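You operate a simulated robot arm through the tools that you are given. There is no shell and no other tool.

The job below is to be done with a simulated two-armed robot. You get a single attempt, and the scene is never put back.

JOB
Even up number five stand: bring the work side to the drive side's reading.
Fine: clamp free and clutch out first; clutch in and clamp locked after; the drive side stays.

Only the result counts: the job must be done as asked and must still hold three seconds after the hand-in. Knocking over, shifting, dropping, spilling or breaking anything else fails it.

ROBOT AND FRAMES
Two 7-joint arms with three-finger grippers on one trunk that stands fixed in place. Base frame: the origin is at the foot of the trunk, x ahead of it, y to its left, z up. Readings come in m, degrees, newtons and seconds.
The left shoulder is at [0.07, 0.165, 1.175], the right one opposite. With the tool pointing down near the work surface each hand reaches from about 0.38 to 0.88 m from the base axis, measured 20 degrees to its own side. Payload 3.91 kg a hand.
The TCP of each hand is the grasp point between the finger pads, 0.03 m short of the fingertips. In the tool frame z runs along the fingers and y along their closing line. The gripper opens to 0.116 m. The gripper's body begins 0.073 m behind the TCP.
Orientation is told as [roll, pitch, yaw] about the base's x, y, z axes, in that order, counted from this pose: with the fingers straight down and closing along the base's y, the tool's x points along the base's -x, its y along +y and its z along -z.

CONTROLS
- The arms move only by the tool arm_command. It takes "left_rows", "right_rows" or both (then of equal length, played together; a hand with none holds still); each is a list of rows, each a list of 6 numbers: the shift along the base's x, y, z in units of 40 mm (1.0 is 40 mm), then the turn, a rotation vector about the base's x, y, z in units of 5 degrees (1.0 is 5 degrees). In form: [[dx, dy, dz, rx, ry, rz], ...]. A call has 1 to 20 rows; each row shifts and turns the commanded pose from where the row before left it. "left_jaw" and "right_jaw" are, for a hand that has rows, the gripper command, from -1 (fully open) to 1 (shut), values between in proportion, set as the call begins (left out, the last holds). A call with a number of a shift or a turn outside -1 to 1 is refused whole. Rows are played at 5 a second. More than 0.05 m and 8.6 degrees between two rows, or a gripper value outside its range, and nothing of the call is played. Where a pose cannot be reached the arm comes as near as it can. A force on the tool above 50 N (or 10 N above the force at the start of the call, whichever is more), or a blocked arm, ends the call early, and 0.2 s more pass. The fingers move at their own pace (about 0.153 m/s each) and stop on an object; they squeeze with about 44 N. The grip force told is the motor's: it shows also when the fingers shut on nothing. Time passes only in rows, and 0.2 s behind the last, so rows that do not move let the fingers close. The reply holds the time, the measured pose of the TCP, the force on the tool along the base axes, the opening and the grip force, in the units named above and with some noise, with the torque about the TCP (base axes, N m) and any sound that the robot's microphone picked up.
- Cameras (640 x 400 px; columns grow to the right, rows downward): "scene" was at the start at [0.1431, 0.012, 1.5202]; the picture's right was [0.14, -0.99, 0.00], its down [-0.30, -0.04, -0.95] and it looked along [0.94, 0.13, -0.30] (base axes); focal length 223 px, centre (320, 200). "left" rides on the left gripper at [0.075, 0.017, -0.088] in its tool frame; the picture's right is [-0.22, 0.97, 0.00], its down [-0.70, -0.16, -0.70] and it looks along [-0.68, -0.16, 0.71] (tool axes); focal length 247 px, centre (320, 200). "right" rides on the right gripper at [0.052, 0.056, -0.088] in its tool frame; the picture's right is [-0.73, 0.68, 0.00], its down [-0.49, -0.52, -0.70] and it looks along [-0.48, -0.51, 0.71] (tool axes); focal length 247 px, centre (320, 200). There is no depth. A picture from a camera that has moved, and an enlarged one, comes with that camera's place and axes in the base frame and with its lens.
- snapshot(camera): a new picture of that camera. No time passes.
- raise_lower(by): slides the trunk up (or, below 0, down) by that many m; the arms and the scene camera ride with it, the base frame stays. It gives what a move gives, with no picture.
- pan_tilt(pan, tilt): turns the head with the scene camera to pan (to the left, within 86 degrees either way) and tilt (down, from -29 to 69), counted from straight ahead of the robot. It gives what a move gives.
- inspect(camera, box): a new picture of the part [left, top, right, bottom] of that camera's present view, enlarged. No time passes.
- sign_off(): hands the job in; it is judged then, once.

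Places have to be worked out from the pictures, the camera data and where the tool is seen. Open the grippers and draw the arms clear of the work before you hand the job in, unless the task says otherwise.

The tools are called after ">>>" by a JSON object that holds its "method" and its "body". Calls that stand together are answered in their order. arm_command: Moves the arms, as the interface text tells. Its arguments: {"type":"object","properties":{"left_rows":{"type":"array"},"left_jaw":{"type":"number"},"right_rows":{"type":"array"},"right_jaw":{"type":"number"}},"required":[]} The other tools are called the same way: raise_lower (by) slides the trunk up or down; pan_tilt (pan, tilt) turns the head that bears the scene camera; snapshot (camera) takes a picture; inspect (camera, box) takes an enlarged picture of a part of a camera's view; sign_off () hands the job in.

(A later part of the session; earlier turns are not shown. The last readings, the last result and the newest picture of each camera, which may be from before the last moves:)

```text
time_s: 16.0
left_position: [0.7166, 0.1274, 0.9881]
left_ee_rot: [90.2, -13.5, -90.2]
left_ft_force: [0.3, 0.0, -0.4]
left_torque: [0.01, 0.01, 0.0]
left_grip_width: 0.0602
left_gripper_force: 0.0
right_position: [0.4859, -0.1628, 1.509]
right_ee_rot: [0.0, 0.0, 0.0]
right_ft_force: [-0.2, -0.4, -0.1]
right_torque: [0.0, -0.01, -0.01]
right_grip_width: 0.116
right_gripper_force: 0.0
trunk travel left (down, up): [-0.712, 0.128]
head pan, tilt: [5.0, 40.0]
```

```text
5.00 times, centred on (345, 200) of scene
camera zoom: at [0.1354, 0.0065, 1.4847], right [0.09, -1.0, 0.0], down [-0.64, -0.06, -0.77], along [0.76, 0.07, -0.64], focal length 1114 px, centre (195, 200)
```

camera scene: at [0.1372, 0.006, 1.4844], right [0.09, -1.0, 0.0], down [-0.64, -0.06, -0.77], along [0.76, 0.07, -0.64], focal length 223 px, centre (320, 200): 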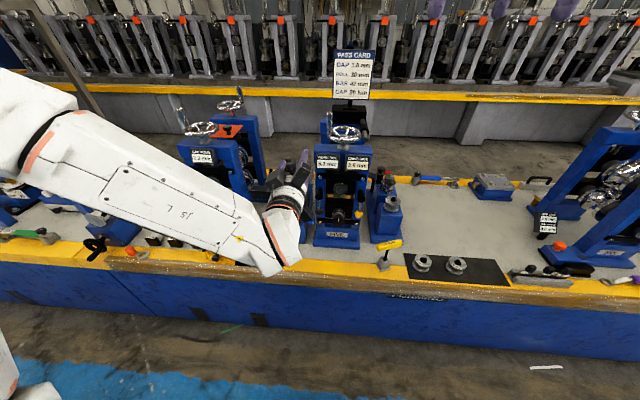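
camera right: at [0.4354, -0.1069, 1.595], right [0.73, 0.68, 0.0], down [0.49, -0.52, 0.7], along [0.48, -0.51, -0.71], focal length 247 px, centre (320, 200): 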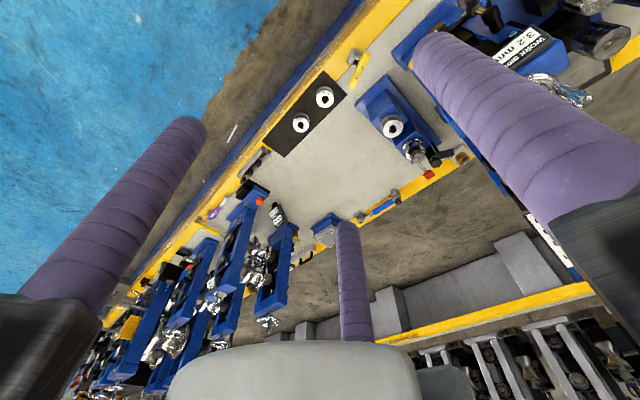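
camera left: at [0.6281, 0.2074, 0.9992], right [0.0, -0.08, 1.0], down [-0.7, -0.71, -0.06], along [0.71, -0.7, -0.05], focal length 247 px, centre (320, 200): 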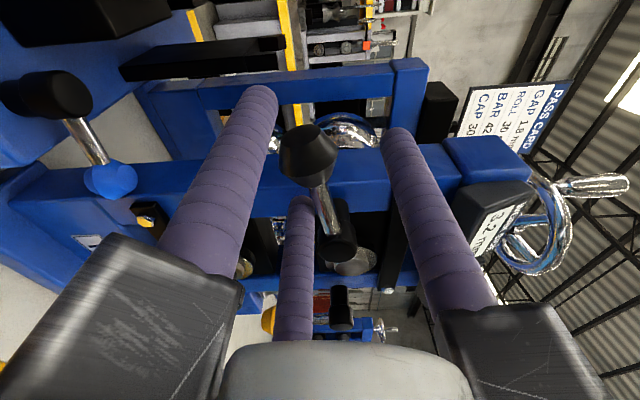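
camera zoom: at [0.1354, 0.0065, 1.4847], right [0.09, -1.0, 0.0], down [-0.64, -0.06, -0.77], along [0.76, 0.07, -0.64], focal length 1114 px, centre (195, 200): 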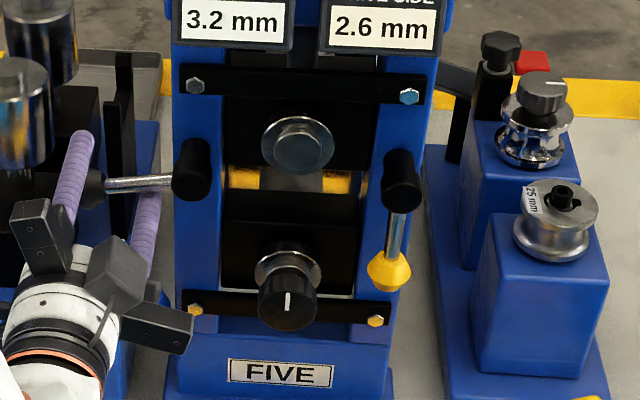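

The grey lever stays out at its stop and the hand is free (0 N). I withdraw the left hand straight back, and then bring the right hand down forward-pointing in the mirrored way.

>>> {"method": "arm_command", "body": {"left_rows": [[-0.9, 0, 0, 0, 0, 0], [-0.9, 0, 0, 0, 0, 0], [-0.9, 0, 0, 0, 0, 0], [-0.3, 0.5, 0, 0, 0, 0]]}}

>>> {"method": "arm_command", "body": {"right_rows": [[0.15, 0.09, -0.43, 0, -1, 0], [0.15, 0.09, -0.43, 0, -1, 0], [0.15, 0.09, -0.43, 0, -1, 0], [0.15, 0.09, -0.43, 0, -1, 0], [0.15, 0.09, -0.43, 0, -1, 0], [0.15, 0.09, -0.43, 0, -1, 0], [0.15, 0.09, -0.43, 0, -1, 0], [0.15, 0.09, -0.43, 0, -1, 0], [0.15, 0.09, -0.43, 0, -1, 0], [0.15, 0.09, -0.43, 0, -1, 0], [0.15, 0.09, -0.43, 0, -1, 0], [0.15, 0.09, -0.43, 0, -1, 0], [0.15, 0.09, -0.43, 0, -1, 0], [0.15, 0.09, -0.43, 0, -1, 0], [0.15, 0.09, -0.43, 0, -1, 0], [0.15, 0.09, -0.43, 0, -1, 0], [0.15, 0.09, -0.43, 0, -1, 0], [0.15, 0.09, -0.43, 0, -1, 0]], "right_jaw": -0.034}}

>>> {"method": "snapshot", "body": {"camera": "scene"}}

>>> {"method": "snapshot", "body": {"camera": "left"}}

>>> {"method": "snapshot", "body": {"camera": "right"}}

```text
time_s: 17.0
left_position: [0.5967, 0.1511, 0.9854]
left_ee_rot: [89.9, -13.6, -90.1]
left_ft_force: [0.6, 0.6, -0.2]
left_torque: [0.01, -0.01, -0.03]
left_grip_width: 0.0603
left_gripper_force: 0.0
right_position: [0.4855, -0.161, 1.5079]
right_ee_rot: [0.0, -0.1, 0.0]
right_ft_force: [-0.4, 0.2, -0.2]
right_torque: [-0.03, 0.03, 0.03]
right_grip_width: 0.1158
right_gripper_force: 0.0
trunk travel left (down, up): [-0.712, 0.128]
head pan, tilt: [5.0, 40.0]
```

```text
time_s: 20.8
left_position: [0.5962, 0.1501, 0.9851]
left_ee_rot: [90.0, -13.6, -90.0]
left_ft_force: [-0.3, -0.4, 0.6]
left_torque: [-0.01, -0.01, -0.04]
left_grip_width: 0.06
left_gripper_force: 0.0
right_position: [0.5719, -0.0734, 1.2099]
right_ee_rot: [-116.3, -89.9, 116.2]
right_ft_force: [-0.1, 0.4, -0.2]
right_torque: [-0.04, 0.02, -0.03]
right_grip_width: 0.06
right_gripper_force: 0.0
right hand out of reach, approached as far as the arm can: row 17, 18
trunk travel left (down, up): [-0.712, 0.128]
head pan, tilt: [5.0, 40.0]
```

```text
taken
camera scene: at [0.134, 0.0086, 1.4848], right [0.09, -1.0, 0.0], down [-0.64, -0.06, -0.77], along [0.76, 0.07, -0.64], focal length 223 px, centre (320, 200)
```

scene: 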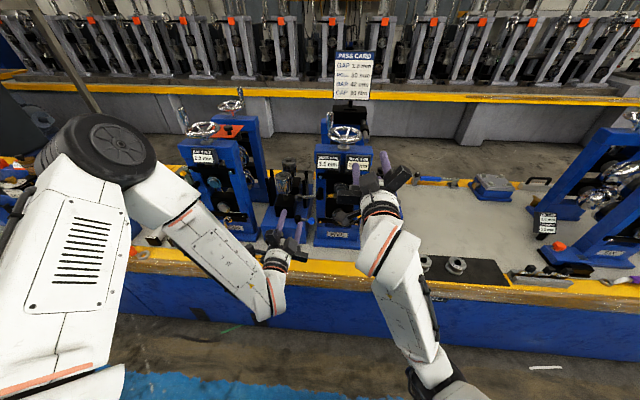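

```text
taken
camera left: at [0.5084, 0.2277, 0.985], right [0.0, 0.01, 1.0], down [-0.7, -0.71, 0.01], along [0.71, -0.7, 0.01], focal length 247 px, centre (320, 200)
```

left: 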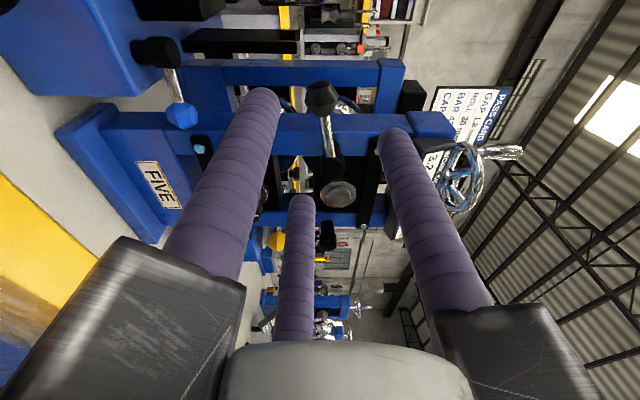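

```text
taken
camera right: at [0.4831, -0.0174, 1.1558], right [0.0, 0.68, 0.73], down [-0.7, -0.52, 0.49], along [0.71, -0.51, 0.48], focal length 247 px, centre (320, 200)
```

right: 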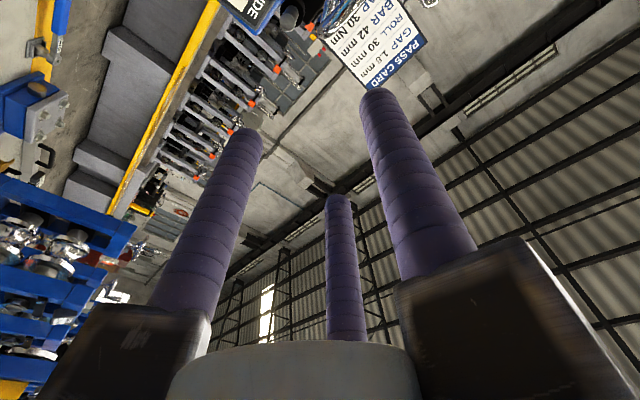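

The right hand reached a forward-pointing pose at (0.572, -0.073, 1.21) but reported a reach limit. I check how the right arm lies before lowering it.

>>> {"method": "pan_tilt", "body": {"pan": -25, "tilt": 55}}

>>> {"method": "snapshot", "body": {"camera": "scene"}}

```text
time_s: 21.7
left_position: [0.5964, 0.1499, 0.9841]
left_ee_rot: [90.1, -13.5, -90.0]
left_ft_force: [0.9, 0.4, -0.5]
left_torque: [0.02, -0.02, 0.02]
left_grip_width: 0.06
left_gripper_force: 0.0
right_position: [0.5714, -0.0743, 1.2087]
right_ee_rot: [-42.0, -89.9, 41.9]
right_ft_force: [0.2, -0.4, 0.3]
right_torque: [0.0, 0.02, -0.07]
right_grip_width: 0.0601
right_gripper_force: 0.0
trunk travel left (down, up): [-0.712, 0.128]
head pan, tilt: [-25.0, 55.0]
```

```text
taken
camera scene: at [0.1159, -0.031, 1.4639], right [-0.42, -0.91, 0.0], down [-0.74, 0.35, -0.57], along [0.52, -0.24, -0.82], focal length 223 px, centre (320, 200)
```

scene: 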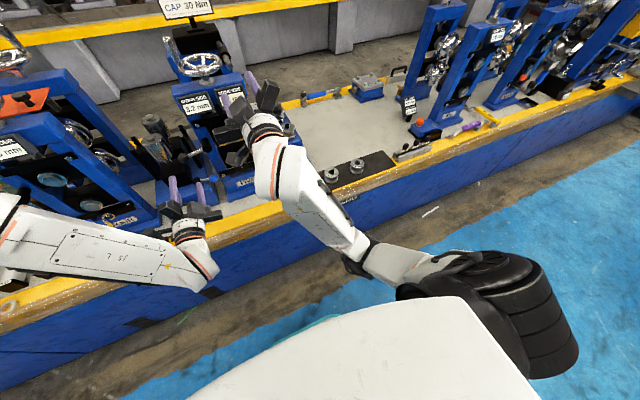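

The right elbow hangs clear in front of the bench. I lower the right hand a little to see how the commanded pose tracks.

>>> {"method": "arm_command", "body": {"right_rows": [[0.2, 0, -0.9, 0, 0, 0], [0.2, 0, -0.9, 0, 0, 0], [0.2, 0, -0.9, 0, 0, 0]]}}

>>> {"method": "snapshot", "body": {"camera": "scene"}}

```text
time_s: 22.7
left_position: [0.5983, 0.1481, 0.9851]
left_ee_rot: [90.1, -13.5, -90.1]
left_ft_force: [0.3, 0.2, 0.7]
left_torque: [-0.01, 0.03, 0.02]
left_grip_width: 0.0602
left_gripper_force: 0.0
right_position: [0.5632, -0.0545, 1.0998]
right_ee_rot: [-96.6, -81.4, 96.2]
right_ft_force: [-0.2, 0.0, 0.1]
right_torque: [0.02, 0.02, -0.03]
right_grip_width: 0.0597
right_gripper_force: 0.0
right hand out of reach, approached as far as the arm can: row 1, 2, 3
trunk travel left (down, up): [-0.712, 0.128]
head pan, tilt: [-25.0, 55.0]
stopped in row 3 (right hand): the arm was blocked; the commanded pose is now the measured one
```

```text
taken
camera scene: at [0.116, -0.031, 1.4639], right [-0.42, -0.91, 0.0], down [-0.74, 0.35, -0.57], along [0.52, -0.24, -0.82], focal length 223 px, centre (320, 200)
```

scene: 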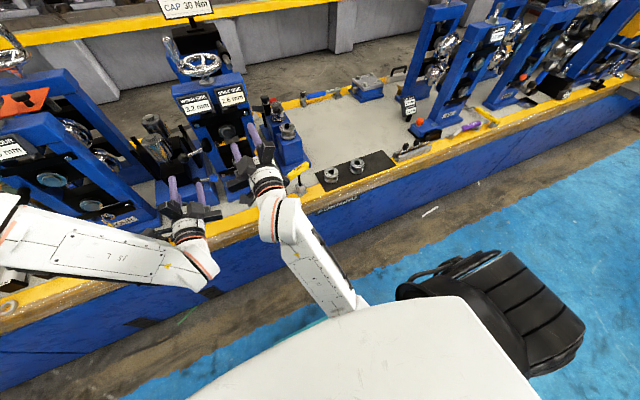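

The right arm is in an awkward elbow branch and got blocked by its own limits (no contact force). I'll take it back up along its path and park it, and use the left arm, which moves well here.

>>> {"method": "arm_command", "body": {"right_rows": [[0, -0.1, 0.7, 0, 0.5, 0], [0, -0.1, 0.7, 0, 0.5, 0], [0, -0.1, 0.7, 0, 0.5, 0], [0, -0.1, 0.7, 0, 0.5, 0]]}}

>>> {"method": "snapshot", "body": {"camera": "scene"}}

```text
time_s: 23.7
left_position: [0.599, 0.1487, 0.9839]
left_ee_rot: [89.9, -13.5, -90.2]
left_ft_force: [0.5, -0.3, 0.2]
left_torque: [0.01, -0.02, 0.01]
left_grip_width: 0.0599
left_gripper_force: 0.1
right_position: [0.5638, -0.0709, 1.2127]
right_ee_rot: [-42.8, -77.6, 43.2]
right_ft_force: [0.8, -0.4, 0.2]
right_torque: [0.01, -0.04, 0.01]
right_grip_width: 0.06
right_gripper_force: 0.1
trunk travel left (down, up): [-0.712, 0.128]
head pan, tilt: [-25.0, 55.0]
```

```text
taken
camera scene: at [0.1167, -0.0322, 1.4637], right [-0.42, -0.91, 0.0], down [-0.74, 0.35, -0.57], along [0.52, -0.24, -0.82], focal length 223 px, centre (320, 200)
```

scene: 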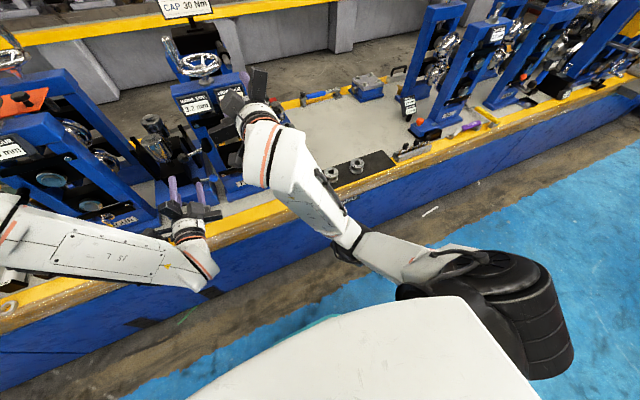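

The right hand is freed and clear. I take it back to its starting pose.

>>> {"method": "arm_command", "body": {"right_rows": [[-0.12, -0.144, 0.46, 0, 1, 0], [-0.12, -0.144, 0.46, 0, 1, 0], [-0.12, -0.144, 0.46, 0, 1, 0], [-0.12, -0.144, 0.46, 0, 1, 0], [-0.12, -0.144, 0.46, 0, 1, 0], [-0.12, -0.144, 0.46, 0, 1, 0], [-0.12, -0.144, 0.46, 0, 1, 0], [-0.12, -0.144, 0.46, 0, 1, 0], [-0.12, -0.144, 0.46, 0, 1, 0], [-0.12, -0.144, 0.46, 0, 1, 0], [-0.12, -0.144, 0.46, 0, 1, 0], [-0.12, -0.144, 0.46, 0, 1, 0], [-0.12, -0.144, 0.46, 0, 1, 0], [-0.12, -0.144, 0.46, 0, 1, 0], [-0.12, -0.144, 0.46, 0, 1, 0], [-0.12, -0.144, 0.46, 0, 1, 0]]}}

>>> {"method": "snapshot", "body": {"camera": "scene"}}

```text
time_s: 27.1
left_position: [0.5913, 0.155, 0.9874]
left_ee_rot: [90.3, -13.8, -90.1]
left_ft_force: [-1.4, 2.2, 0.3]
left_torque: [-0.02, 0.07, -0.11]
left_grip_width: 0.0601
left_gripper_force: 0.0
right_position: [0.4726, -0.1497, 1.5153]
right_ee_rot: [-0.5, -1.8, 9.8]
right_ft_force: [2.9, -4.2, -2.4]
right_torque: [0.47, 0.3, -0.05]
right_grip_width: 0.0603
right_gripper_force: 0.0
right hand out of reach, approached as far as the arm can: row 3
trunk travel left (down, up): [-0.712, 0.128]
head pan, tilt: [-25.0, 55.0]
```

```text
taken
camera scene: at [0.1079, -0.0229, 1.4646], right [-0.42, -0.91, 0.0], down [-0.74, 0.34, -0.58], along [0.52, -0.25, -0.81], focal length 223 px, centre (320, 200)
```

scene: 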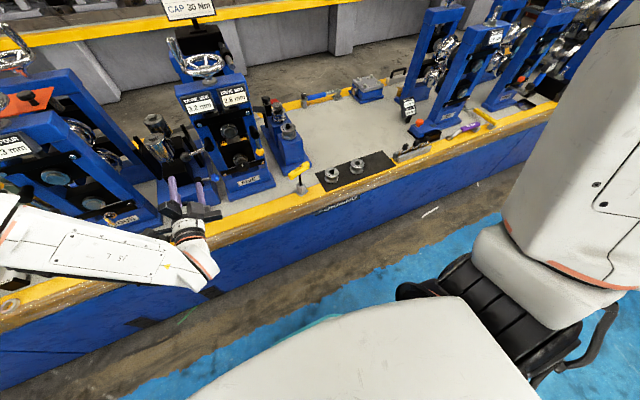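

The right arm is back up and parked, and the bench is undisturbed. Now the left hand un-rolls and shifts across in front of the yellow lever at y≈-0.082, staying at x≈0.60.

>>> {"method": "arm_command", "body": {"left_rows": [[0, -0.387, -0.09, -1, 0, 0], [0, -0.387, -0.09, -1, 0, 0], [0, -0.387, -0.09, -1, 0, 0], [0, -0.387, -0.09, -1, 0, 0], [0, -0.387, -0.09, -1, 0, 0], [0, -0.387, -0.09, -1, 0, 0], [0, -0.387, -0.09, -1, 0, 0], [0, -0.387, -0.09, -1, 0, 0], [0, -0.387, -0.09, -1, 0, 0], [0, -0.387, -0.09, -1, 0, 0], [0, -0.387, -0.09, -1, 0, 0], [0, -0.387, -0.09, -1, 0, 0], [0, -0.387, -0.09, -1, 0, 0], [0, -0.387, -0.09, -1, 0, 0], [0, -0.387, -0.09, -1, 0, 0]]}}

>>> {"method": "pan_tilt", "body": {"pan": 5, "tilt": 40}}

>>> {"method": "snapshot", "body": {"camera": "scene"}}

>>> {"method": "snapshot", "body": {"camera": "left"}}

```text
time_s: 30.3
left_position: [0.5968, -0.0844, 0.9328]
left_ee_rot: [92.5, -88.5, -92.5]
left_ft_force: [-0.9, 0.2, 0.0]
left_torque: [0.03, 0.01, 0.01]
left_grip_width: 0.0603
left_gripper_force: 0.0
right_position: [0.4855, -0.1648, 1.5075]
right_ee_rot: [-0.3, -1.0, 8.3]
right_ft_force: [0.1, -1.1, 0.6]
right_torque: [-0.01, 0.01, 0.02]
right_grip_width: 0.06
right_gripper_force: 0.0
trunk travel left (down, up): [-0.712, 0.128]
head pan, tilt: [-25.0, 55.0]
```

```text
time_s: 31.2
left_position: [0.5975, -0.0849, 0.9319]
left_ee_rot: [92.1, -88.4, -92.3]
left_ft_force: [0.7, -0.4, -0.8]
left_torque: [-0.03, -0.03, 0.02]
left_grip_width: 0.06
left_gripper_force: 0.1
right_position: [0.4849, -0.1658, 1.5079]
right_ee_rot: [-0.4, -0.9, 8.4]
right_ft_force: [-0.2, 0.7, 0.0]
right_torque: [-0.04, 0.01, -0.02]
right_grip_width: 0.0602
right_gripper_force: 0.1
trunk travel left (down, up): [-0.712, 0.128]
head pan, tilt: [5.0, 40.0]
```

```text
taken
camera scene: at [0.1353, 0.0062, 1.4845], right [0.09, -1.0, 0.0], down [-0.64, -0.06, -0.77], along [0.76, 0.07, -0.64], focal length 223 px, centre (320, 200)
```

scene: 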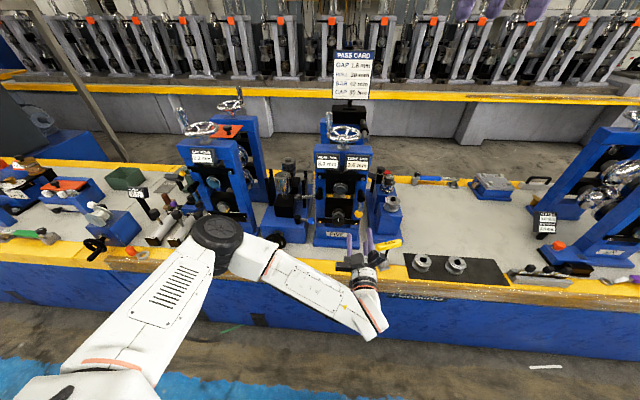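

```text
taken
camera left: at [0.5092, -0.0648, 0.8578], right [0.0, 0.97, 0.25], down [-0.7, -0.18, 0.69], along [0.71, -0.18, 0.68], focal length 247 px, centre (320, 200)
```

left: 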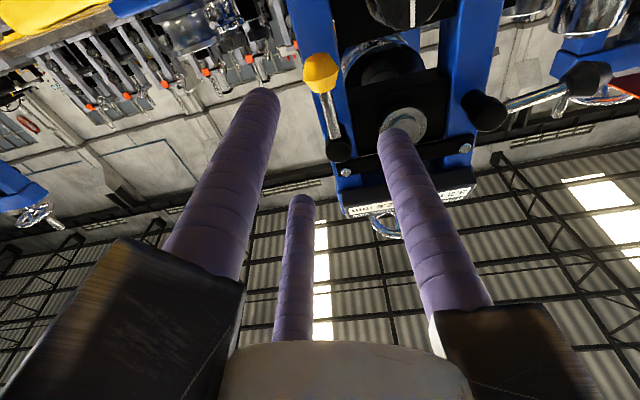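

The left camera puts the yellow ball at (0.728, -0.083, 0.926), right between my finger lines. I advance to straddle it.

>>> {"method": "arm_command", "body": {"left_rows": [[0.735, 0.0, -0.01, 0, 0, 0], [0.735, 0.0, -0.01, 0, 0, 0], [0.735, 0.0, -0.01, 0, 0, 0], [0.735, 0.0, -0.01, 0, 0, 0]]}}

>>> {"method": "inspect", "body": {"camera": "scene", "box": [305, 160, 405, 260]}}

>>> {"method": "snapshot", "body": {"camera": "left"}}

```text
time_s: 32.2
left_position: [0.7157, -0.0843, 0.9276]
left_ee_rot: [90.2, -88.5, -90.1]
left_ft_force: [0.6, -0.4, -0.3]
left_torque: [-0.02, 0.01, 0.02]
left_grip_width: 0.0601
left_gripper_force: 0.1
right_position: [0.4865, -0.166, 1.5069]
right_ee_rot: [-0.2, -1.0, 8.5]
right_ft_force: [0.3, -0.9, 0.0]
right_torque: [0.03, -0.01, 0.0]
right_grip_width: 0.0601
right_gripper_force: 0.0
trunk travel left (down, up): [-0.712, 0.128]
head pan, tilt: [5.0, 40.0]
```

```text
4.00 times, centred on (355, 210) of scene
camera zoom: at [0.136, 0.0059, 1.4845], right [0.09, -1.0, 0.0], down [-0.64, -0.06, -0.77], along [0.76, 0.07, -0.64], focal length 891 px, centre (180, 160)
```

zoom: 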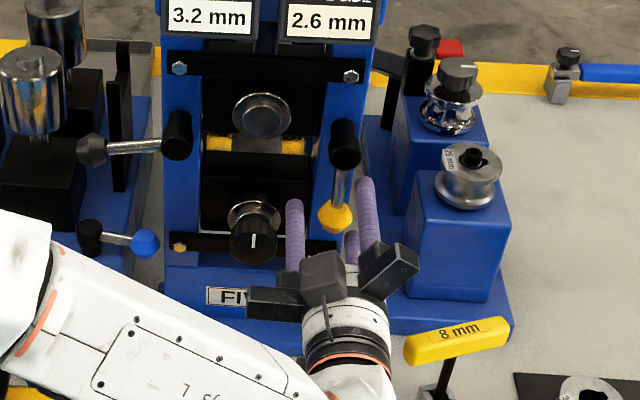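

```text
taken
camera left: at [0.628, -0.0644, 0.8535], right [0.0, 0.97, 0.25], down [-0.7, -0.18, 0.69], along [0.71, -0.18, 0.68], focal length 247 px, centre (320, 200)
```

left: 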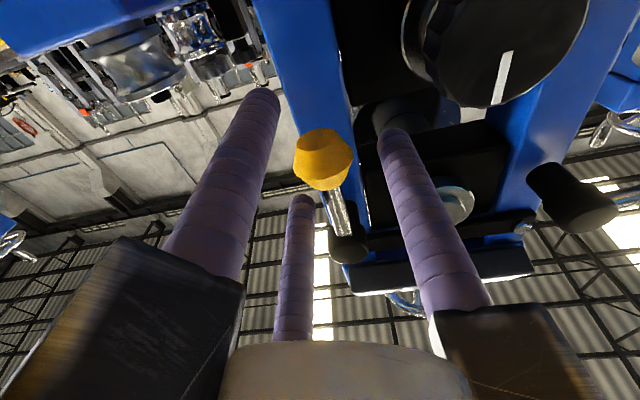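

Straddled with no contact. I try the yellow lever outward (towards -y), rolling the hand the opposite way, in small steps.

>>> {"method": "arm_command", "body": {"left_rows": [[0, -0.152, 0.009, -1, 0, 0], [0, -0.151, 0.022, -1, 0, 0], [0, -0.148, 0.036, -1, 0, 0], [0, -0.145, 0.049, -1, 0, 0]]}}

>>> {"method": "inspect", "body": {"camera": "scene", "box": [305, 160, 405, 260]}}

```text
time_s: 33.2
left_position: [0.715, -0.1069, 0.9338]
left_ee_rot: [-90.1, -71.4, 90.2]
left_ft_force: [-0.8, 1.5, -1.5]
left_torque: [-0.02, 0.02, 0.03]
left_grip_width: 0.0612
left_gripper_force: 1.3
right_position: [0.4855, -0.1641, 1.5078]
right_ee_rot: [-0.4, -1.0, 8.4]
right_ft_force: [-0.8, 0.6, -0.7]
right_torque: [0.01, 0.01, -0.02]
right_grip_width: 0.0599
right_gripper_force: 0.0
trunk travel left (down, up): [-0.712, 0.128]
head pan, tilt: [5.0, 40.0]
```

```text
4.00 times, centred on (355, 210) of scene
camera zoom: at [0.1354, 0.0068, 1.4845], right [0.09, -1.0, 0.0], down [-0.64, -0.06, -0.77], along [0.76, 0.07, -0.64], focal length 891 px, centre (180, 160)
```

zoom: 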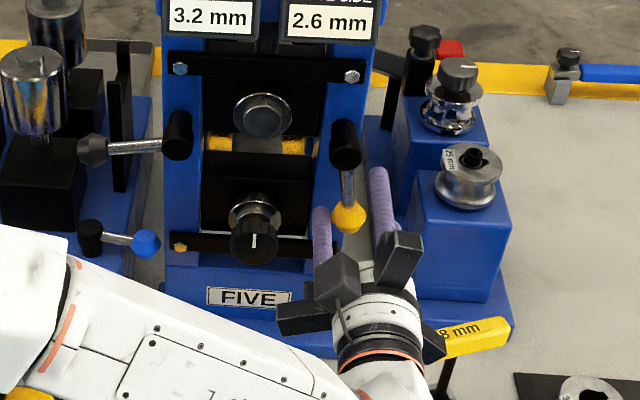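

It yields this way too (≈2 N). I continue along the arc in stages; the hand body stays well above the 8 mm gauge (z≈0.84).

>>> {"method": "arm_command", "body": {"left_rows": [[0, -0.14, 0.061, -1, 0, 0], [0, -0.134, 0.073, -1, 0, 0], [0, -0.127, 0.084, -1, 0, 0], [0, -0.119, 0.095, -1, 0, 0]]}}

>>> {"method": "inspect", "body": {"camera": "scene", "box": [305, 160, 405, 260]}}

```text
time_s: 34.2
left_position: [0.7161, -0.1327, 0.9669]
left_ee_rot: [-88.3, -52.1, 88.9]
left_ft_force: [-0.1, -0.2, 0.1]
left_torque: [0.04, -0.02, 0.01]
left_grip_width: 0.0605
left_gripper_force: 0.4
left hand out of reach, approached as far as the arm can: row 4
right_position: [0.4854, -0.1657, 1.5078]
right_ee_rot: [-0.4, -1.1, 8.4]
right_ft_force: [0.2, 0.1, -0.2]
right_torque: [0.03, -0.04, 0.0]
right_grip_width: 0.0601
right_gripper_force: 0.0
trunk travel left (down, up): [-0.712, 0.128]
head pan, tilt: [5.0, 40.0]
```

```text
4.00 times, centred on (355, 210) of scene
camera zoom: at [0.1347, 0.006, 1.4846], right [0.09, -1.0, 0.0], down [-0.64, -0.06, -0.77], along [0.76, 0.07, -0.64], focal length 891 px, centre (180, 160)
```

zoom: 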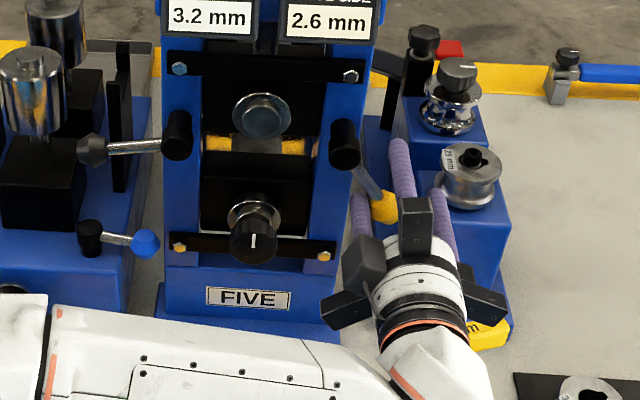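

The hand's roll hit a limit at about -38°, and the pose is slightly off. I ease the roll back a little and look at where the commanded pose is.

>>> {"method": "arm_command", "body": {"left_rows": [[0, 0, 0, 0.8, 0, 0], [0, 0, 0, 0, 0, 0]]}}

>>> {"method": "inspect", "body": {"camera": "scene", "box": [335, 180, 395, 230]}}

>>> {"method": "snapshot", "body": {"camera": "left"}}

```text
time_s: 34.8
left_position: [0.7158, -0.132, 0.9643]
left_ee_rot: [-90.1, -55.5, 90.1]
left_ft_force: [0.0, -0.4, -0.1]
left_torque: [0.03, -0.04, 0.0]
left_grip_width: 0.0601
left_gripper_force: 0.0
right_position: [0.4862, -0.1664, 1.5073]
right_ee_rot: [-0.4, -1.1, 8.4]
right_ft_force: [0.3, 0.6, -0.3]
right_torque: [-0.04, 0.03, -0.04]
right_grip_width: 0.06
right_gripper_force: 0.0
trunk travel left (down, up): [-0.712, 0.128]
head pan, tilt: [5.0, 40.0]
```

```text
8.00 times, centred on (365, 205) of scene
camera zoom: at [0.1352, 0.0065, 1.4846], right [0.09, -1.0, 0.0], down [-0.64, -0.06, -0.77], along [0.76, 0.07, -0.64], focal length 1782 px, centre (-40, 160)
```

zoom: 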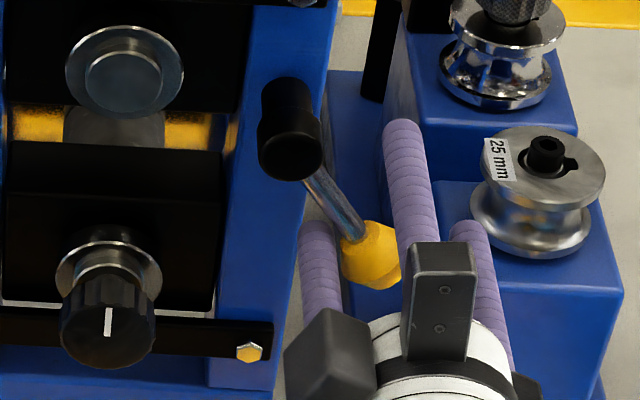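

```text
taken
camera left: at [0.6276, -0.16, 0.8946], right [0.0, 0.93, -0.37], down [-0.7, 0.26, 0.66], along [0.71, 0.26, 0.65], focal length 247 px, centre (320, 200)
```

left: 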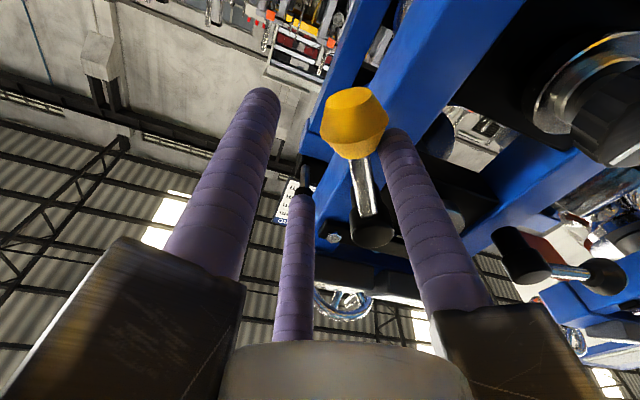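

The lever is at about 30° and the roll is limited near -35°, so I continue with the roll fixed, pushing the rod with the inner finger along the arc.

>>> {"method": "arm_command", "body": {"left_rows": [[0, -0.11, 0.057, 0, 0, 0], [0, -0.11, 0.057, 0, 0, 0], [0, -0.11, 0.057, 0, 0, 0], [0, -0.092, 0.083, 0, 0, 0], [0, -0.092, 0.083, 0, 0, 0], [0, -0.092, 0.083, 0, 0, 0]]}}

>>> {"method": "inspect", "body": {"camera": "scene", "box": [335, 180, 395, 230]}}

>>> {"method": "snapshot", "body": {"camera": "left"}}

```text
time_s: 36.2
left_position: [0.716, -0.1566, 0.9818]
left_ee_rot: [-90.2, -55.4, 90.0]
left_ft_force: [-0.5, 3.0, -1.7]
left_torque: [-0.04, 0.03, 0.05]
left_grip_width: 0.062
left_gripper_force: 1.3
right_position: [0.4861, -0.1663, 1.5073]
right_ee_rot: [-0.4, -1.0, 8.3]
right_ft_force: [0.1, -0.1, -0.5]
right_torque: [-0.02, 0.0, 0.01]
right_grip_width: 0.0601
right_gripper_force: 0.1
trunk travel left (down, up): [-0.712, 0.128]
head pan, tilt: [5.0, 40.0]
```

```text
8.00 times, centred on (365, 205) of scene
camera zoom: at [0.1356, 0.0066, 1.4845], right [0.09, -1.0, 0.0], down [-0.64, -0.06, -0.77], along [0.76, 0.07, -0.64], focal length 1782 px, centre (-40, 160)
```

zoom: 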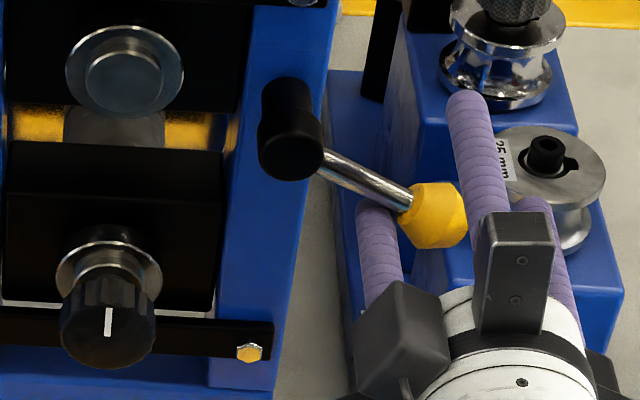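

```text
taken
camera left: at [0.6275, -0.184, 0.9111], right [0.0, 0.93, -0.37], down [-0.7, 0.26, 0.66], along [0.71, 0.26, 0.65], focal length 247 px, centre (320, 200)
```

left: 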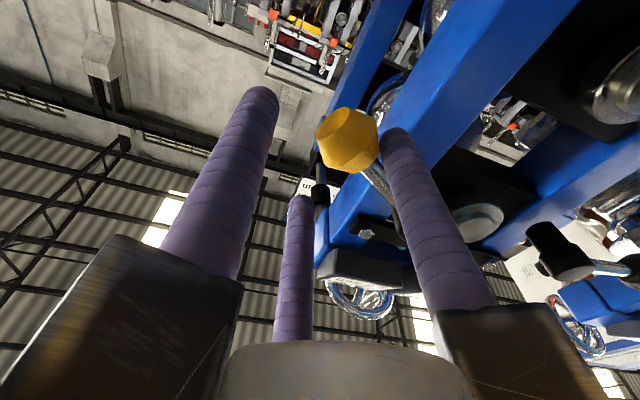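

Lever is at ~64° with ~3 N. I continue in small steps to the stop.

>>> {"method": "arm_command", "body": {"left_rows": [[0, -0.072, 0.1, 0, 0, 0], [0, -0.072, 0.1, 0, 0, 0], [0, -0.054, 0.114, 0, 0, 0]]}}

>>> {"method": "inspect", "body": {"camera": "scene", "box": [335, 180, 395, 230]}}

```text
time_s: 37.0
left_position: [0.7158, -0.1638, 0.9942]
left_ee_rot: [-90.2, -55.5, 90.1]
left_ft_force: [-0.2, 2.5, -3.4]
left_torque: [-0.08, 0.06, 0.02]
left_grip_width: 0.0616
left_gripper_force: 1.3
right_position: [0.4864, -0.1658, 1.507]
right_ee_rot: [-0.4, -1.0, 8.4]
right_ft_force: [0.3, 0.0, 0.0]
right_torque: [0.01, 0.01, 0.0]
right_grip_width: 0.0601
right_gripper_force: 0.1
trunk travel left (down, up): [-0.712, 0.128]
head pan, tilt: [5.0, 40.0]
```

```text
8.00 times, centred on (365, 205) of scene
camera zoom: at [0.136, 0.0067, 1.4845], right [0.09, -1.0, 0.0], down [-0.64, -0.06, -0.77], along [0.76, 0.07, -0.64], focal length 1782 px, centre (-40, 160)
```

zoom: 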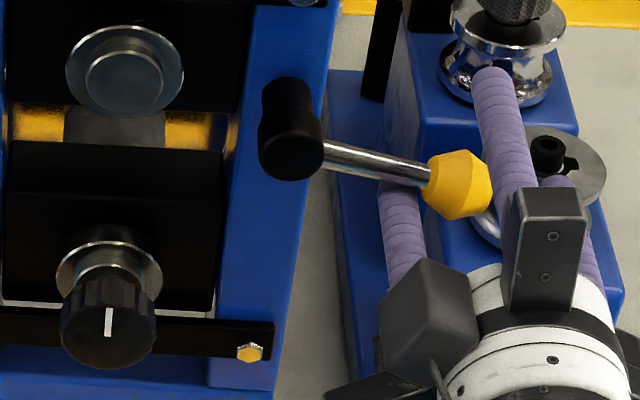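

Lever at ~79°, still ~4 N. Two more small steps to reach the stop.

>>> {"method": "arm_command", "body": {"left_rows": [[0, -0.04, 0.114, 0, 0, 0], [0, -0.02, 0.114, 0, 0, 0]]}}

>>> {"method": "inspect", "body": {"camera": "scene", "box": [335, 180, 395, 230]}}

```text
time_s: 37.6
left_position: [0.7148, -0.1661, 0.9991]
left_ee_rot: [-89.2, -55.5, 89.2]
left_ft_force: [0.7, -0.9, -20.6]
left_torque: [-0.67, 0.32, 0.01]
left_grip_width: 0.0651
left_gripper_force: 5.4
right_position: [0.4874, -0.1658, 1.5049]
right_ee_rot: [-0.3, -0.9, 8.2]
right_ft_force: [-0.3, -0.4, -0.4]
right_torque: [0.04, 0.04, -0.01]
right_grip_width: 0.0598
right_gripper_force: 0.0
trunk travel left (down, up): [-0.712, 0.128]
head pan, tilt: [5.0, 40.0]
```

```text
8.00 times, centred on (365, 205) of scene
camera zoom: at [0.1383, 0.0056, 1.4839], right [0.09, -1.0, 0.0], down [-0.64, -0.06, -0.76], along [0.76, 0.07, -0.64], focal length 1782 px, centre (-40, 160)
```

zoom: 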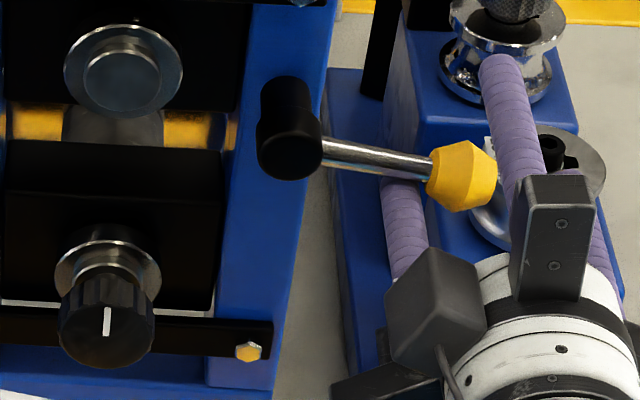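

Force jumped to ~20 N: yellow lever is at its stop too. I ease down off it and withdraw along -x.

>>> {"method": "arm_command", "body": {"left_rows": [[0, 0.02, -0.15, 0, 0, 0], [0, 0.02, -0.15, 0, 0, 0], [0, 0.0, -0.1, 0, 0, 0]]}}

>>> {"method": "arm_command", "body": {"left_rows": [[-0.8, 0, 0, 0, 0, 0], [-0.8, 0, 0, 0, 0, 0], [-0.8, 0, 0, 0, 0, 0], [-0.6, 0, 0, 0, 0, 0]]}}

>>> {"method": "inspect", "body": {"camera": "scene", "box": [305, 110, 405, 240]}}

>>> {"method": "inspect", "body": {"camera": "scene", "box": [320, 95, 380, 140]}}

```text
time_s: 38.4
left_position: [0.7158, -0.1659, 0.9898]
left_ee_rot: [-90.3, -55.5, 90.4]
left_ft_force: [0.4, 0.5, -0.5]
left_torque: [0.01, -0.02, 0.0]
left_grip_width: 0.0599
left_gripper_force: 0.1
right_position: [0.4861, -0.1651, 1.5067]
right_ee_rot: [-0.5, -1.0, 8.5]
right_ft_force: [0.1, 1.1, -0.5]
right_torque: [-0.01, 0.0, 0.05]
right_grip_width: 0.0599
right_gripper_force: 0.0
trunk travel left (down, up): [-0.712, 0.128]
head pan, tilt: [5.0, 40.0]
```

```text
time_s: 39.4
left_position: [0.5931, -0.1676, 0.9877]
left_ee_rot: [-90.1, -55.5, 90.2]
left_ft_force: [1.1, 1.6, -0.1]
left_torque: [-0.01, 0.0, -0.01]
left_grip_width: 0.06
left_gripper_force: 0.2
right_position: [0.4859, -0.1655, 1.5078]
right_ee_rot: [-0.5, -1.2, 8.4]
right_ft_force: [-0.1, -0.5, 0.2]
right_torque: [0.01, -0.01, -0.02]
right_grip_width: 0.0596
right_gripper_force: 0.1
trunk travel left (down, up): [-0.712, 0.128]
head pan, tilt: [5.0, 40.0]
```

```text
3.08 times, centred on (355, 175) of scene
camera zoom: at [0.1347, 0.0065, 1.4847], right [0.09, -1.0, 0.0], down [-0.64, -0.06, -0.77], along [0.76, 0.07, -0.64], focal length 686 px, centre (212, 277)
```

zoom: 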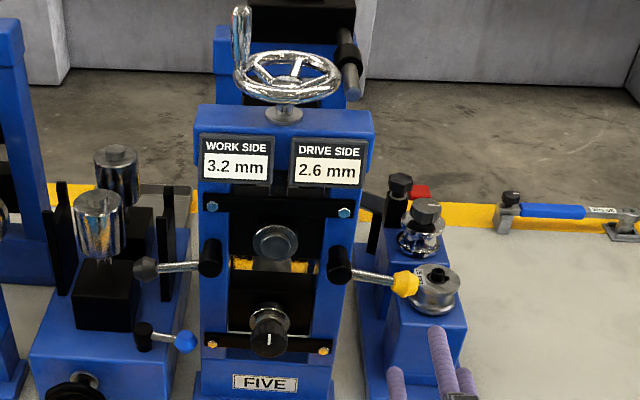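

```text
8.89 times, centred on (350, 118) of scene
camera zoom: at [0.1347, 0.0065, 1.4847], right [0.09, -1.0, 0.0], down [-0.64, -0.06, -0.77], along [0.76, 0.07, -0.64], focal length 1980 px, centre (53, 933)
```

zoom: 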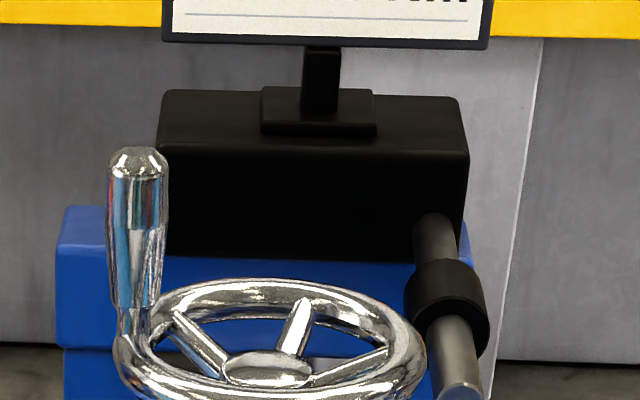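

Both levers are now out, readings still 3.2 / 2.6. The wheel hub is at about (0.798, -0.011, 1.19), rim radius ≈0.05, and its handle at about (0.825, 0.037), z 1.20–1.255. I first move the right arm further aside, then bring the left hand up behind the wheel tilted 45° forward-down.

>>> {"method": "arm_command", "body": {"right_rows": [[0, -0.9, 0, 0, 0, 0], [0, -0.9, 0, 0, 0, 0], [0, -0.9, 0, 0, 0, 0], [0, -0.9, 0, 0, 0, 0]]}}

>>> {"method": "arm_command", "body": {"left_rows": [[0.042, 0.32, 0.714, 1, 0, 0], [0.042, 0.32, 0.714, 1, 0, 0], [0.042, 0.32, 0.714, 1, 0, 0], [0.042, 0.32, 0.714, 1, 0, 0], [0.042, 0.32, 0.714, 1, 0, 0], [0.042, 0.32, 0.714, 1, 0, 0], [0.042, 0.32, 0.714, 1, 0, 0], [0.042, 0.32, 0.714, 0, 1, 0], [0.042, 0.32, 0.714, 0, 1, 0], [0.042, 0.32, 0.714, 0, 1, 0], [0.042, 0.32, 0.714, 0, 1, 0], [0.042, 0.32, 0.714, 0, 1, 0], [0.042, 0.32, 0.714, 0, 1, 0], [0.042, 0.32, 0.714, 0, 1, 0], [0.042, 0.32, 0.714, 0, 1, 0], [0.042, 0.32, 0.714, 0, 1, 0]]}}

>>> {"method": "snapshot", "body": {"camera": "scene"}}

>>> {"method": "snapshot", "body": {"camera": "left"}}

```text
time_s: 40.4
left_position: [0.5927, -0.1681, 0.9873]
left_ee_rot: [-90.1, -55.6, 90.2]
left_ft_force: [0.1, 0.1, -0.2]
left_torque: [-0.01, 0.0, 0.0]
left_grip_width: 0.0601
left_gripper_force: 0.1
right_position: [0.488, -0.3091, 1.5053]
right_ee_rot: [-0.2, -1.2, 8.4]
right_ft_force: [-0.6, -0.2, -0.7]
right_torque: [0.02, 0.01, 0.0]
right_grip_width: 0.0599
right_gripper_force: 0.1
trunk travel left (down, up): [-0.712, 0.128]
head pan, tilt: [5.0, 40.0]
```

```text
time_s: 43.8
left_position: [0.6208, 0.0396, 1.4466]
left_ee_rot: [0.6, -45.1, -0.9]
left_ft_force: [1.2, 0.1, 0.2]
left_torque: [0.0, 0.04, -0.02]
left_grip_width: 0.0602
left_gripper_force: 0.2
right_position: [0.4882, -0.3075, 1.5045]
right_ee_rot: [-0.4, -1.1, 8.4]
right_ft_force: [0.0, 0.5, -0.8]
right_torque: [-0.01, -0.01, -0.05]
right_grip_width: 0.0599
right_gripper_force: 0.1
trunk travel left (down, up): [-0.712, 0.128]
head pan, tilt: [5.0, 40.0]
```

```text
taken
camera scene: at [0.135, 0.0057, 1.4845], right [0.09, -1.0, 0.0], down [-0.64, -0.06, -0.77], along [0.76, 0.07, -0.64], focal length 223 px, centre (320, 200)
```

scene: 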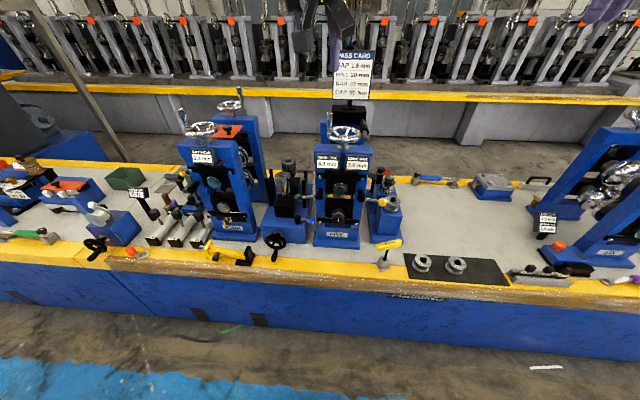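

```text
taken
camera left: at [0.5055, 0.0582, 1.4565], right [0.17, 0.97, 0.17], down [-0.01, -0.17, 0.99], along [0.99, -0.16, -0.02], focal length 247 px, centre (320, 200)
```

left: 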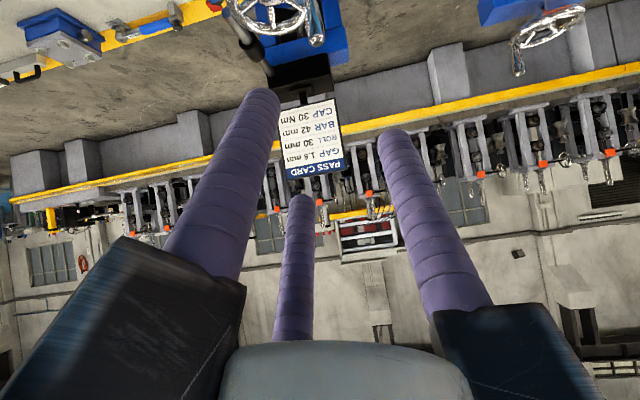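

The hand is at (0.621, 0.040, 1.447), tilted 45°. I zoom the left camera onto the wheel to triangulate the handle.

>>> {"method": "inspect", "body": {"camera": "left", "box": [200, 0, 360, 100]}}

>>> {"method": "inspect", "body": {"camera": "scene", "box": [320, 100, 380, 150]}}

>>> {"method": "inspect", "body": {"camera": "right", "box": [320, 0, 640, 200]}}

```text
4.00 times, centred on (280, 50) of left
camera zoom: at [0.5055, 0.0582, 1.4565], right [0.17, 0.97, 0.17], down [-0.01, -0.17, 0.99], along [0.99, -0.16, -0.02], focal length 988 px, centre (480, 800)
```

zoom: 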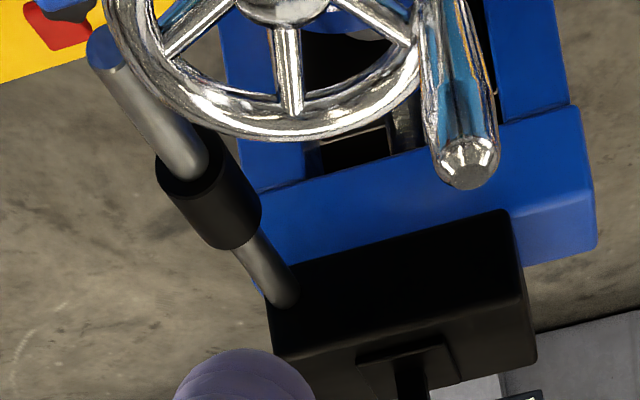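

```text
8.00 times, centred on (350, 125) of scene
camera zoom: at [0.135, 0.0057, 1.4845], right [0.09, -1.0, 0.0], down [-0.64, -0.06, -0.77], along [0.76, 0.07, -0.64], focal length 1782 px, centre (80, 800)
```

zoom: 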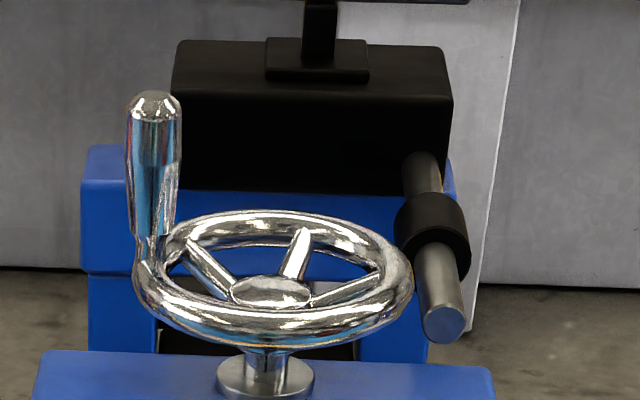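

```text
2.00 times, centred on (480, 100) of right
camera zoom: at [0.4274, -0.2594, 1.5909], right [0.62, 0.78, 0.01], down [0.54, -0.44, 0.71], along [0.56, -0.44, -0.7], focal length 494 px, centre (0, 400)
```

zoom: 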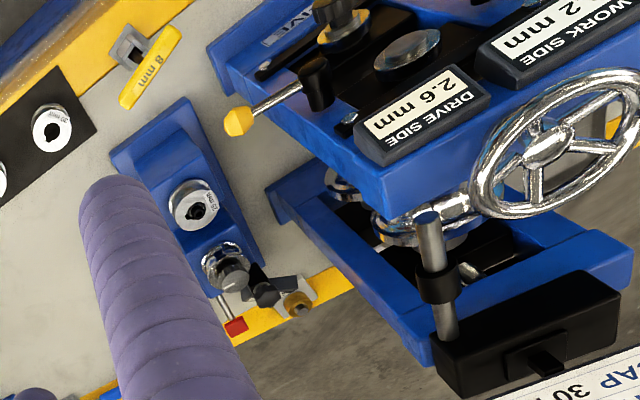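

Handle triangulates to about (0.807, 0.036), z 1.206–1.258. I approach along the tool axis and stop a few cm short to verify alignment.

>>> {"method": "arm_command", "body": {"left_rows": [[0.675, -0.013, -0.738, 0, 0, 0], [0.675, -0.013, -0.738, 0, 0, 0], [0.675, -0.013, -0.738, 0, 0, 0], [0.675, -0.013, -0.738, 0, 0, 0], [0.675, -0.013, -0.738, 0, 0, 0]]}}

>>> {"method": "snapshot", "body": {"camera": "left"}}

>>> {"method": "inspect", "body": {"camera": "scene", "box": [290, 70, 410, 160]}}

>>> {"method": "inspect", "body": {"camera": "right", "box": [440, 0, 640, 130]}}

```text
time_s: 45.0
left_position: [0.7593, 0.0354, 1.2973]
left_ee_rot: [0.6, -45.0, -0.9]
left_ft_force: [0.6, -0.3, -0.3]
left_torque: [-0.01, 0.0, -0.01]
left_grip_width: 0.0599
left_gripper_force: 0.2
right_position: [0.4913, -0.3076, 1.5037]
right_ee_rot: [-0.2, -0.8, 8.4]
right_ft_force: [-0.1, 0.4, 0.4]
right_torque: [0.04, 0.02, 0.01]
right_grip_width: 0.0599
right_gripper_force: 0.1
trunk travel left (down, up): [-0.712, 0.128]
head pan, tilt: [5.0, 40.0]
```

```text
taken
camera left: at [0.6449, 0.053, 1.3078], right [0.17, 0.97, 0.17], down [0.0, -0.17, 0.99], along [0.99, -0.16, -0.02], focal length 247 px, centre (320, 200)
```

left: 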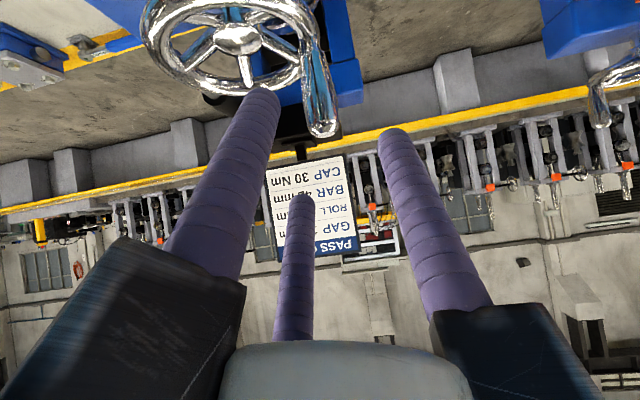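

```text
4.44 times, centred on (350, 115) of scene
camera zoom: at [0.1378, 0.0055, 1.4843], right [0.09, -1.0, 0.0], down [-0.64, -0.06, -0.76], along [0.76, 0.07, -0.64], focal length 990 px, centre (187, 578)
```

zoom: 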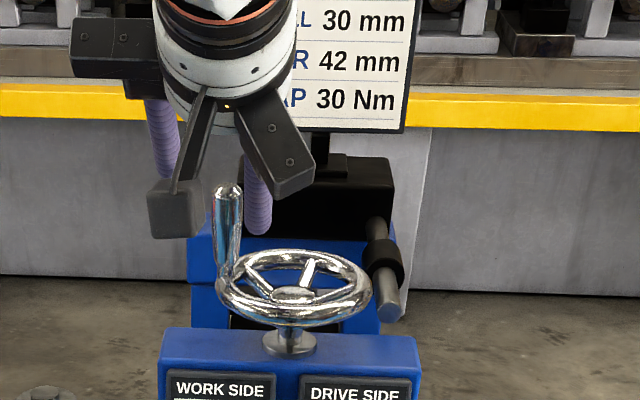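

```text
3.08 times, centred on (540, 65) of right
camera zoom: at [0.4307, -0.2596, 1.5899], right [0.62, 0.78, 0.01], down [0.55, -0.44, 0.71], along [0.56, -0.44, -0.7], focal length 760 px, centre (-357, 615)
```

zoom: 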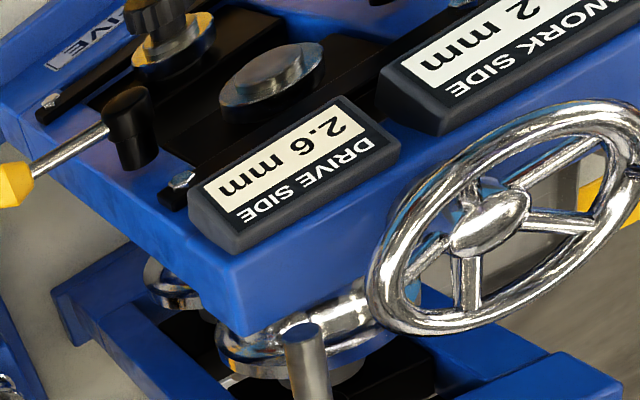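

The handle lies centred between the finger lines. I advance the last 7 cm to put the handle between the pads at z≈1.24.

>>> {"method": "arm_command", "body": {"left_rows": [[0.42, 0.0, -0.475, 0, 0, 0], [0.42, 0.0, -0.475, 0, 0, 0], [0.42, 0.0, -0.475, 0, 0, 0]]}}

>>> {"method": "snapshot", "body": {"camera": "left"}}

>>> {"method": "inspect", "body": {"camera": "scene", "box": [290, 80, 410, 180]}}

```text
time_s: 45.8
left_position: [0.805, 0.0352, 1.2495]
left_ee_rot: [0.3, -45.6, -0.6]
left_ft_force: [-2.3, -0.7, 18.0]
left_torque: [-0.35, 0.18, -0.05]
left_grip_width: 0.0553
left_gripper_force: 0.1
right_position: [0.4848, -0.3075, 1.5081]
right_ee_rot: [-0.5, -1.4, 8.5]
right_ft_force: [1.0, -0.6, -0.9]
right_torque: [0.04, -0.02, -0.02]
right_grip_width: 0.0598
right_gripper_force: 0.0
trunk travel left (down, up): [-0.712, 0.128]
head pan, tilt: [5.0, 40.0]
```

```text
taken
camera left: at [0.6905, 0.0535, 1.2581], right [0.16, 0.97, 0.16], down [-0.02, -0.16, 0.99], along [0.99, -0.16, -0.01], focal length 247 px, centre (320, 200)
```

left: 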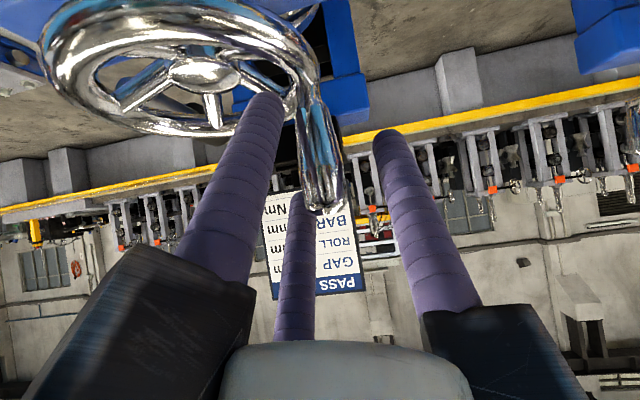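

```text
4.00 times, centred on (350, 130) of scene
camera zoom: at [0.1309, 0.0059, 1.4854], right [0.09, -1.0, 0.0], down [-0.64, -0.06, -0.77], along [0.77, 0.07, -0.64], focal length 891 px, centre (200, 480)
```

zoom: 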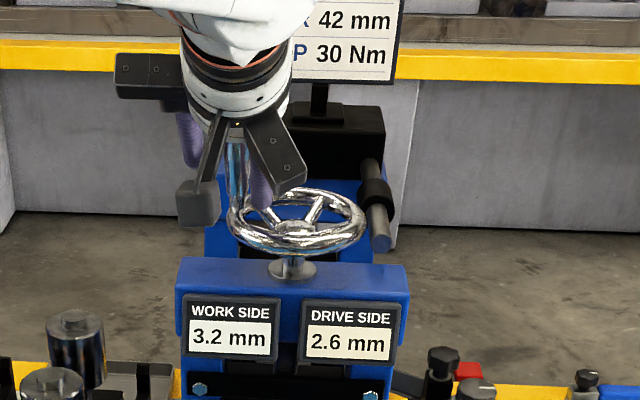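

The tool met an upward 18 N at about (0.799, 0.016): torque arithmetic shows the lower of the two visible -y fingers has touched a spoke, so the gripper really behaves as the three-jaw hand seen in the pictures. I back off along the tool axis at once; a three-jaw hand is best put over the handle pointing straight down.

>>> {"method": "arm_command", "body": {"left_rows": [[-0.42, 0, 0.475, 0, 0, 0], [-0.42, 0, 0.475, 0, 0, 0], [-0.42, 0, 0.475, 0, 0, 0], [-0.42, 0, 0.475, 0, 0, 0]]}}

>>> {"method": "inspect", "body": {"camera": "scene", "box": [290, 80, 410, 180]}}

```text
time_s: 46.8
left_position: [0.7406, 0.0353, 1.3161]
left_ee_rot: [0.4, -45.1, -0.8]
left_ft_force: [-0.5, -0.2, -0.2]
left_torque: [0.03, 0.01, 0.01]
left_grip_width: 0.0599
left_gripper_force: 0.0
right_position: [0.4894, -0.3077, 1.5049]
right_ee_rot: [-0.4, -1.2, 8.5]
right_ft_force: [-1.1, 0.4, 0.7]
right_torque: [-0.02, -0.02, 0.02]
right_grip_width: 0.06
right_gripper_force: 0.0
trunk travel left (down, up): [-0.712, 0.128]
head pan, tilt: [5.0, 40.0]
```

```text
4.00 times, centred on (350, 130) of scene
camera zoom: at [0.1344, 0.0065, 1.4846], right [0.09, -1.0, 0.0], down [-0.64, -0.06, -0.77], along [0.76, 0.07, -0.64], focal length 891 px, centre (200, 480)
```

zoom: 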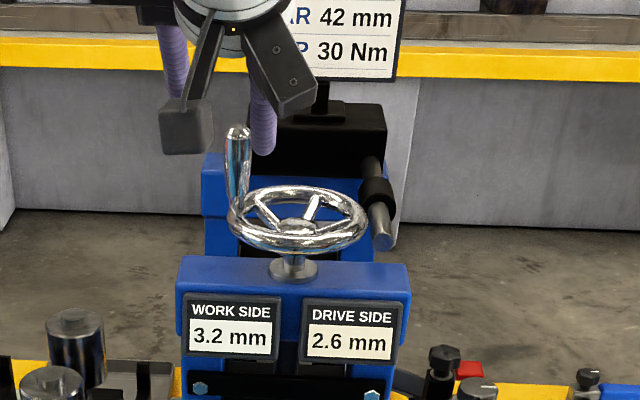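

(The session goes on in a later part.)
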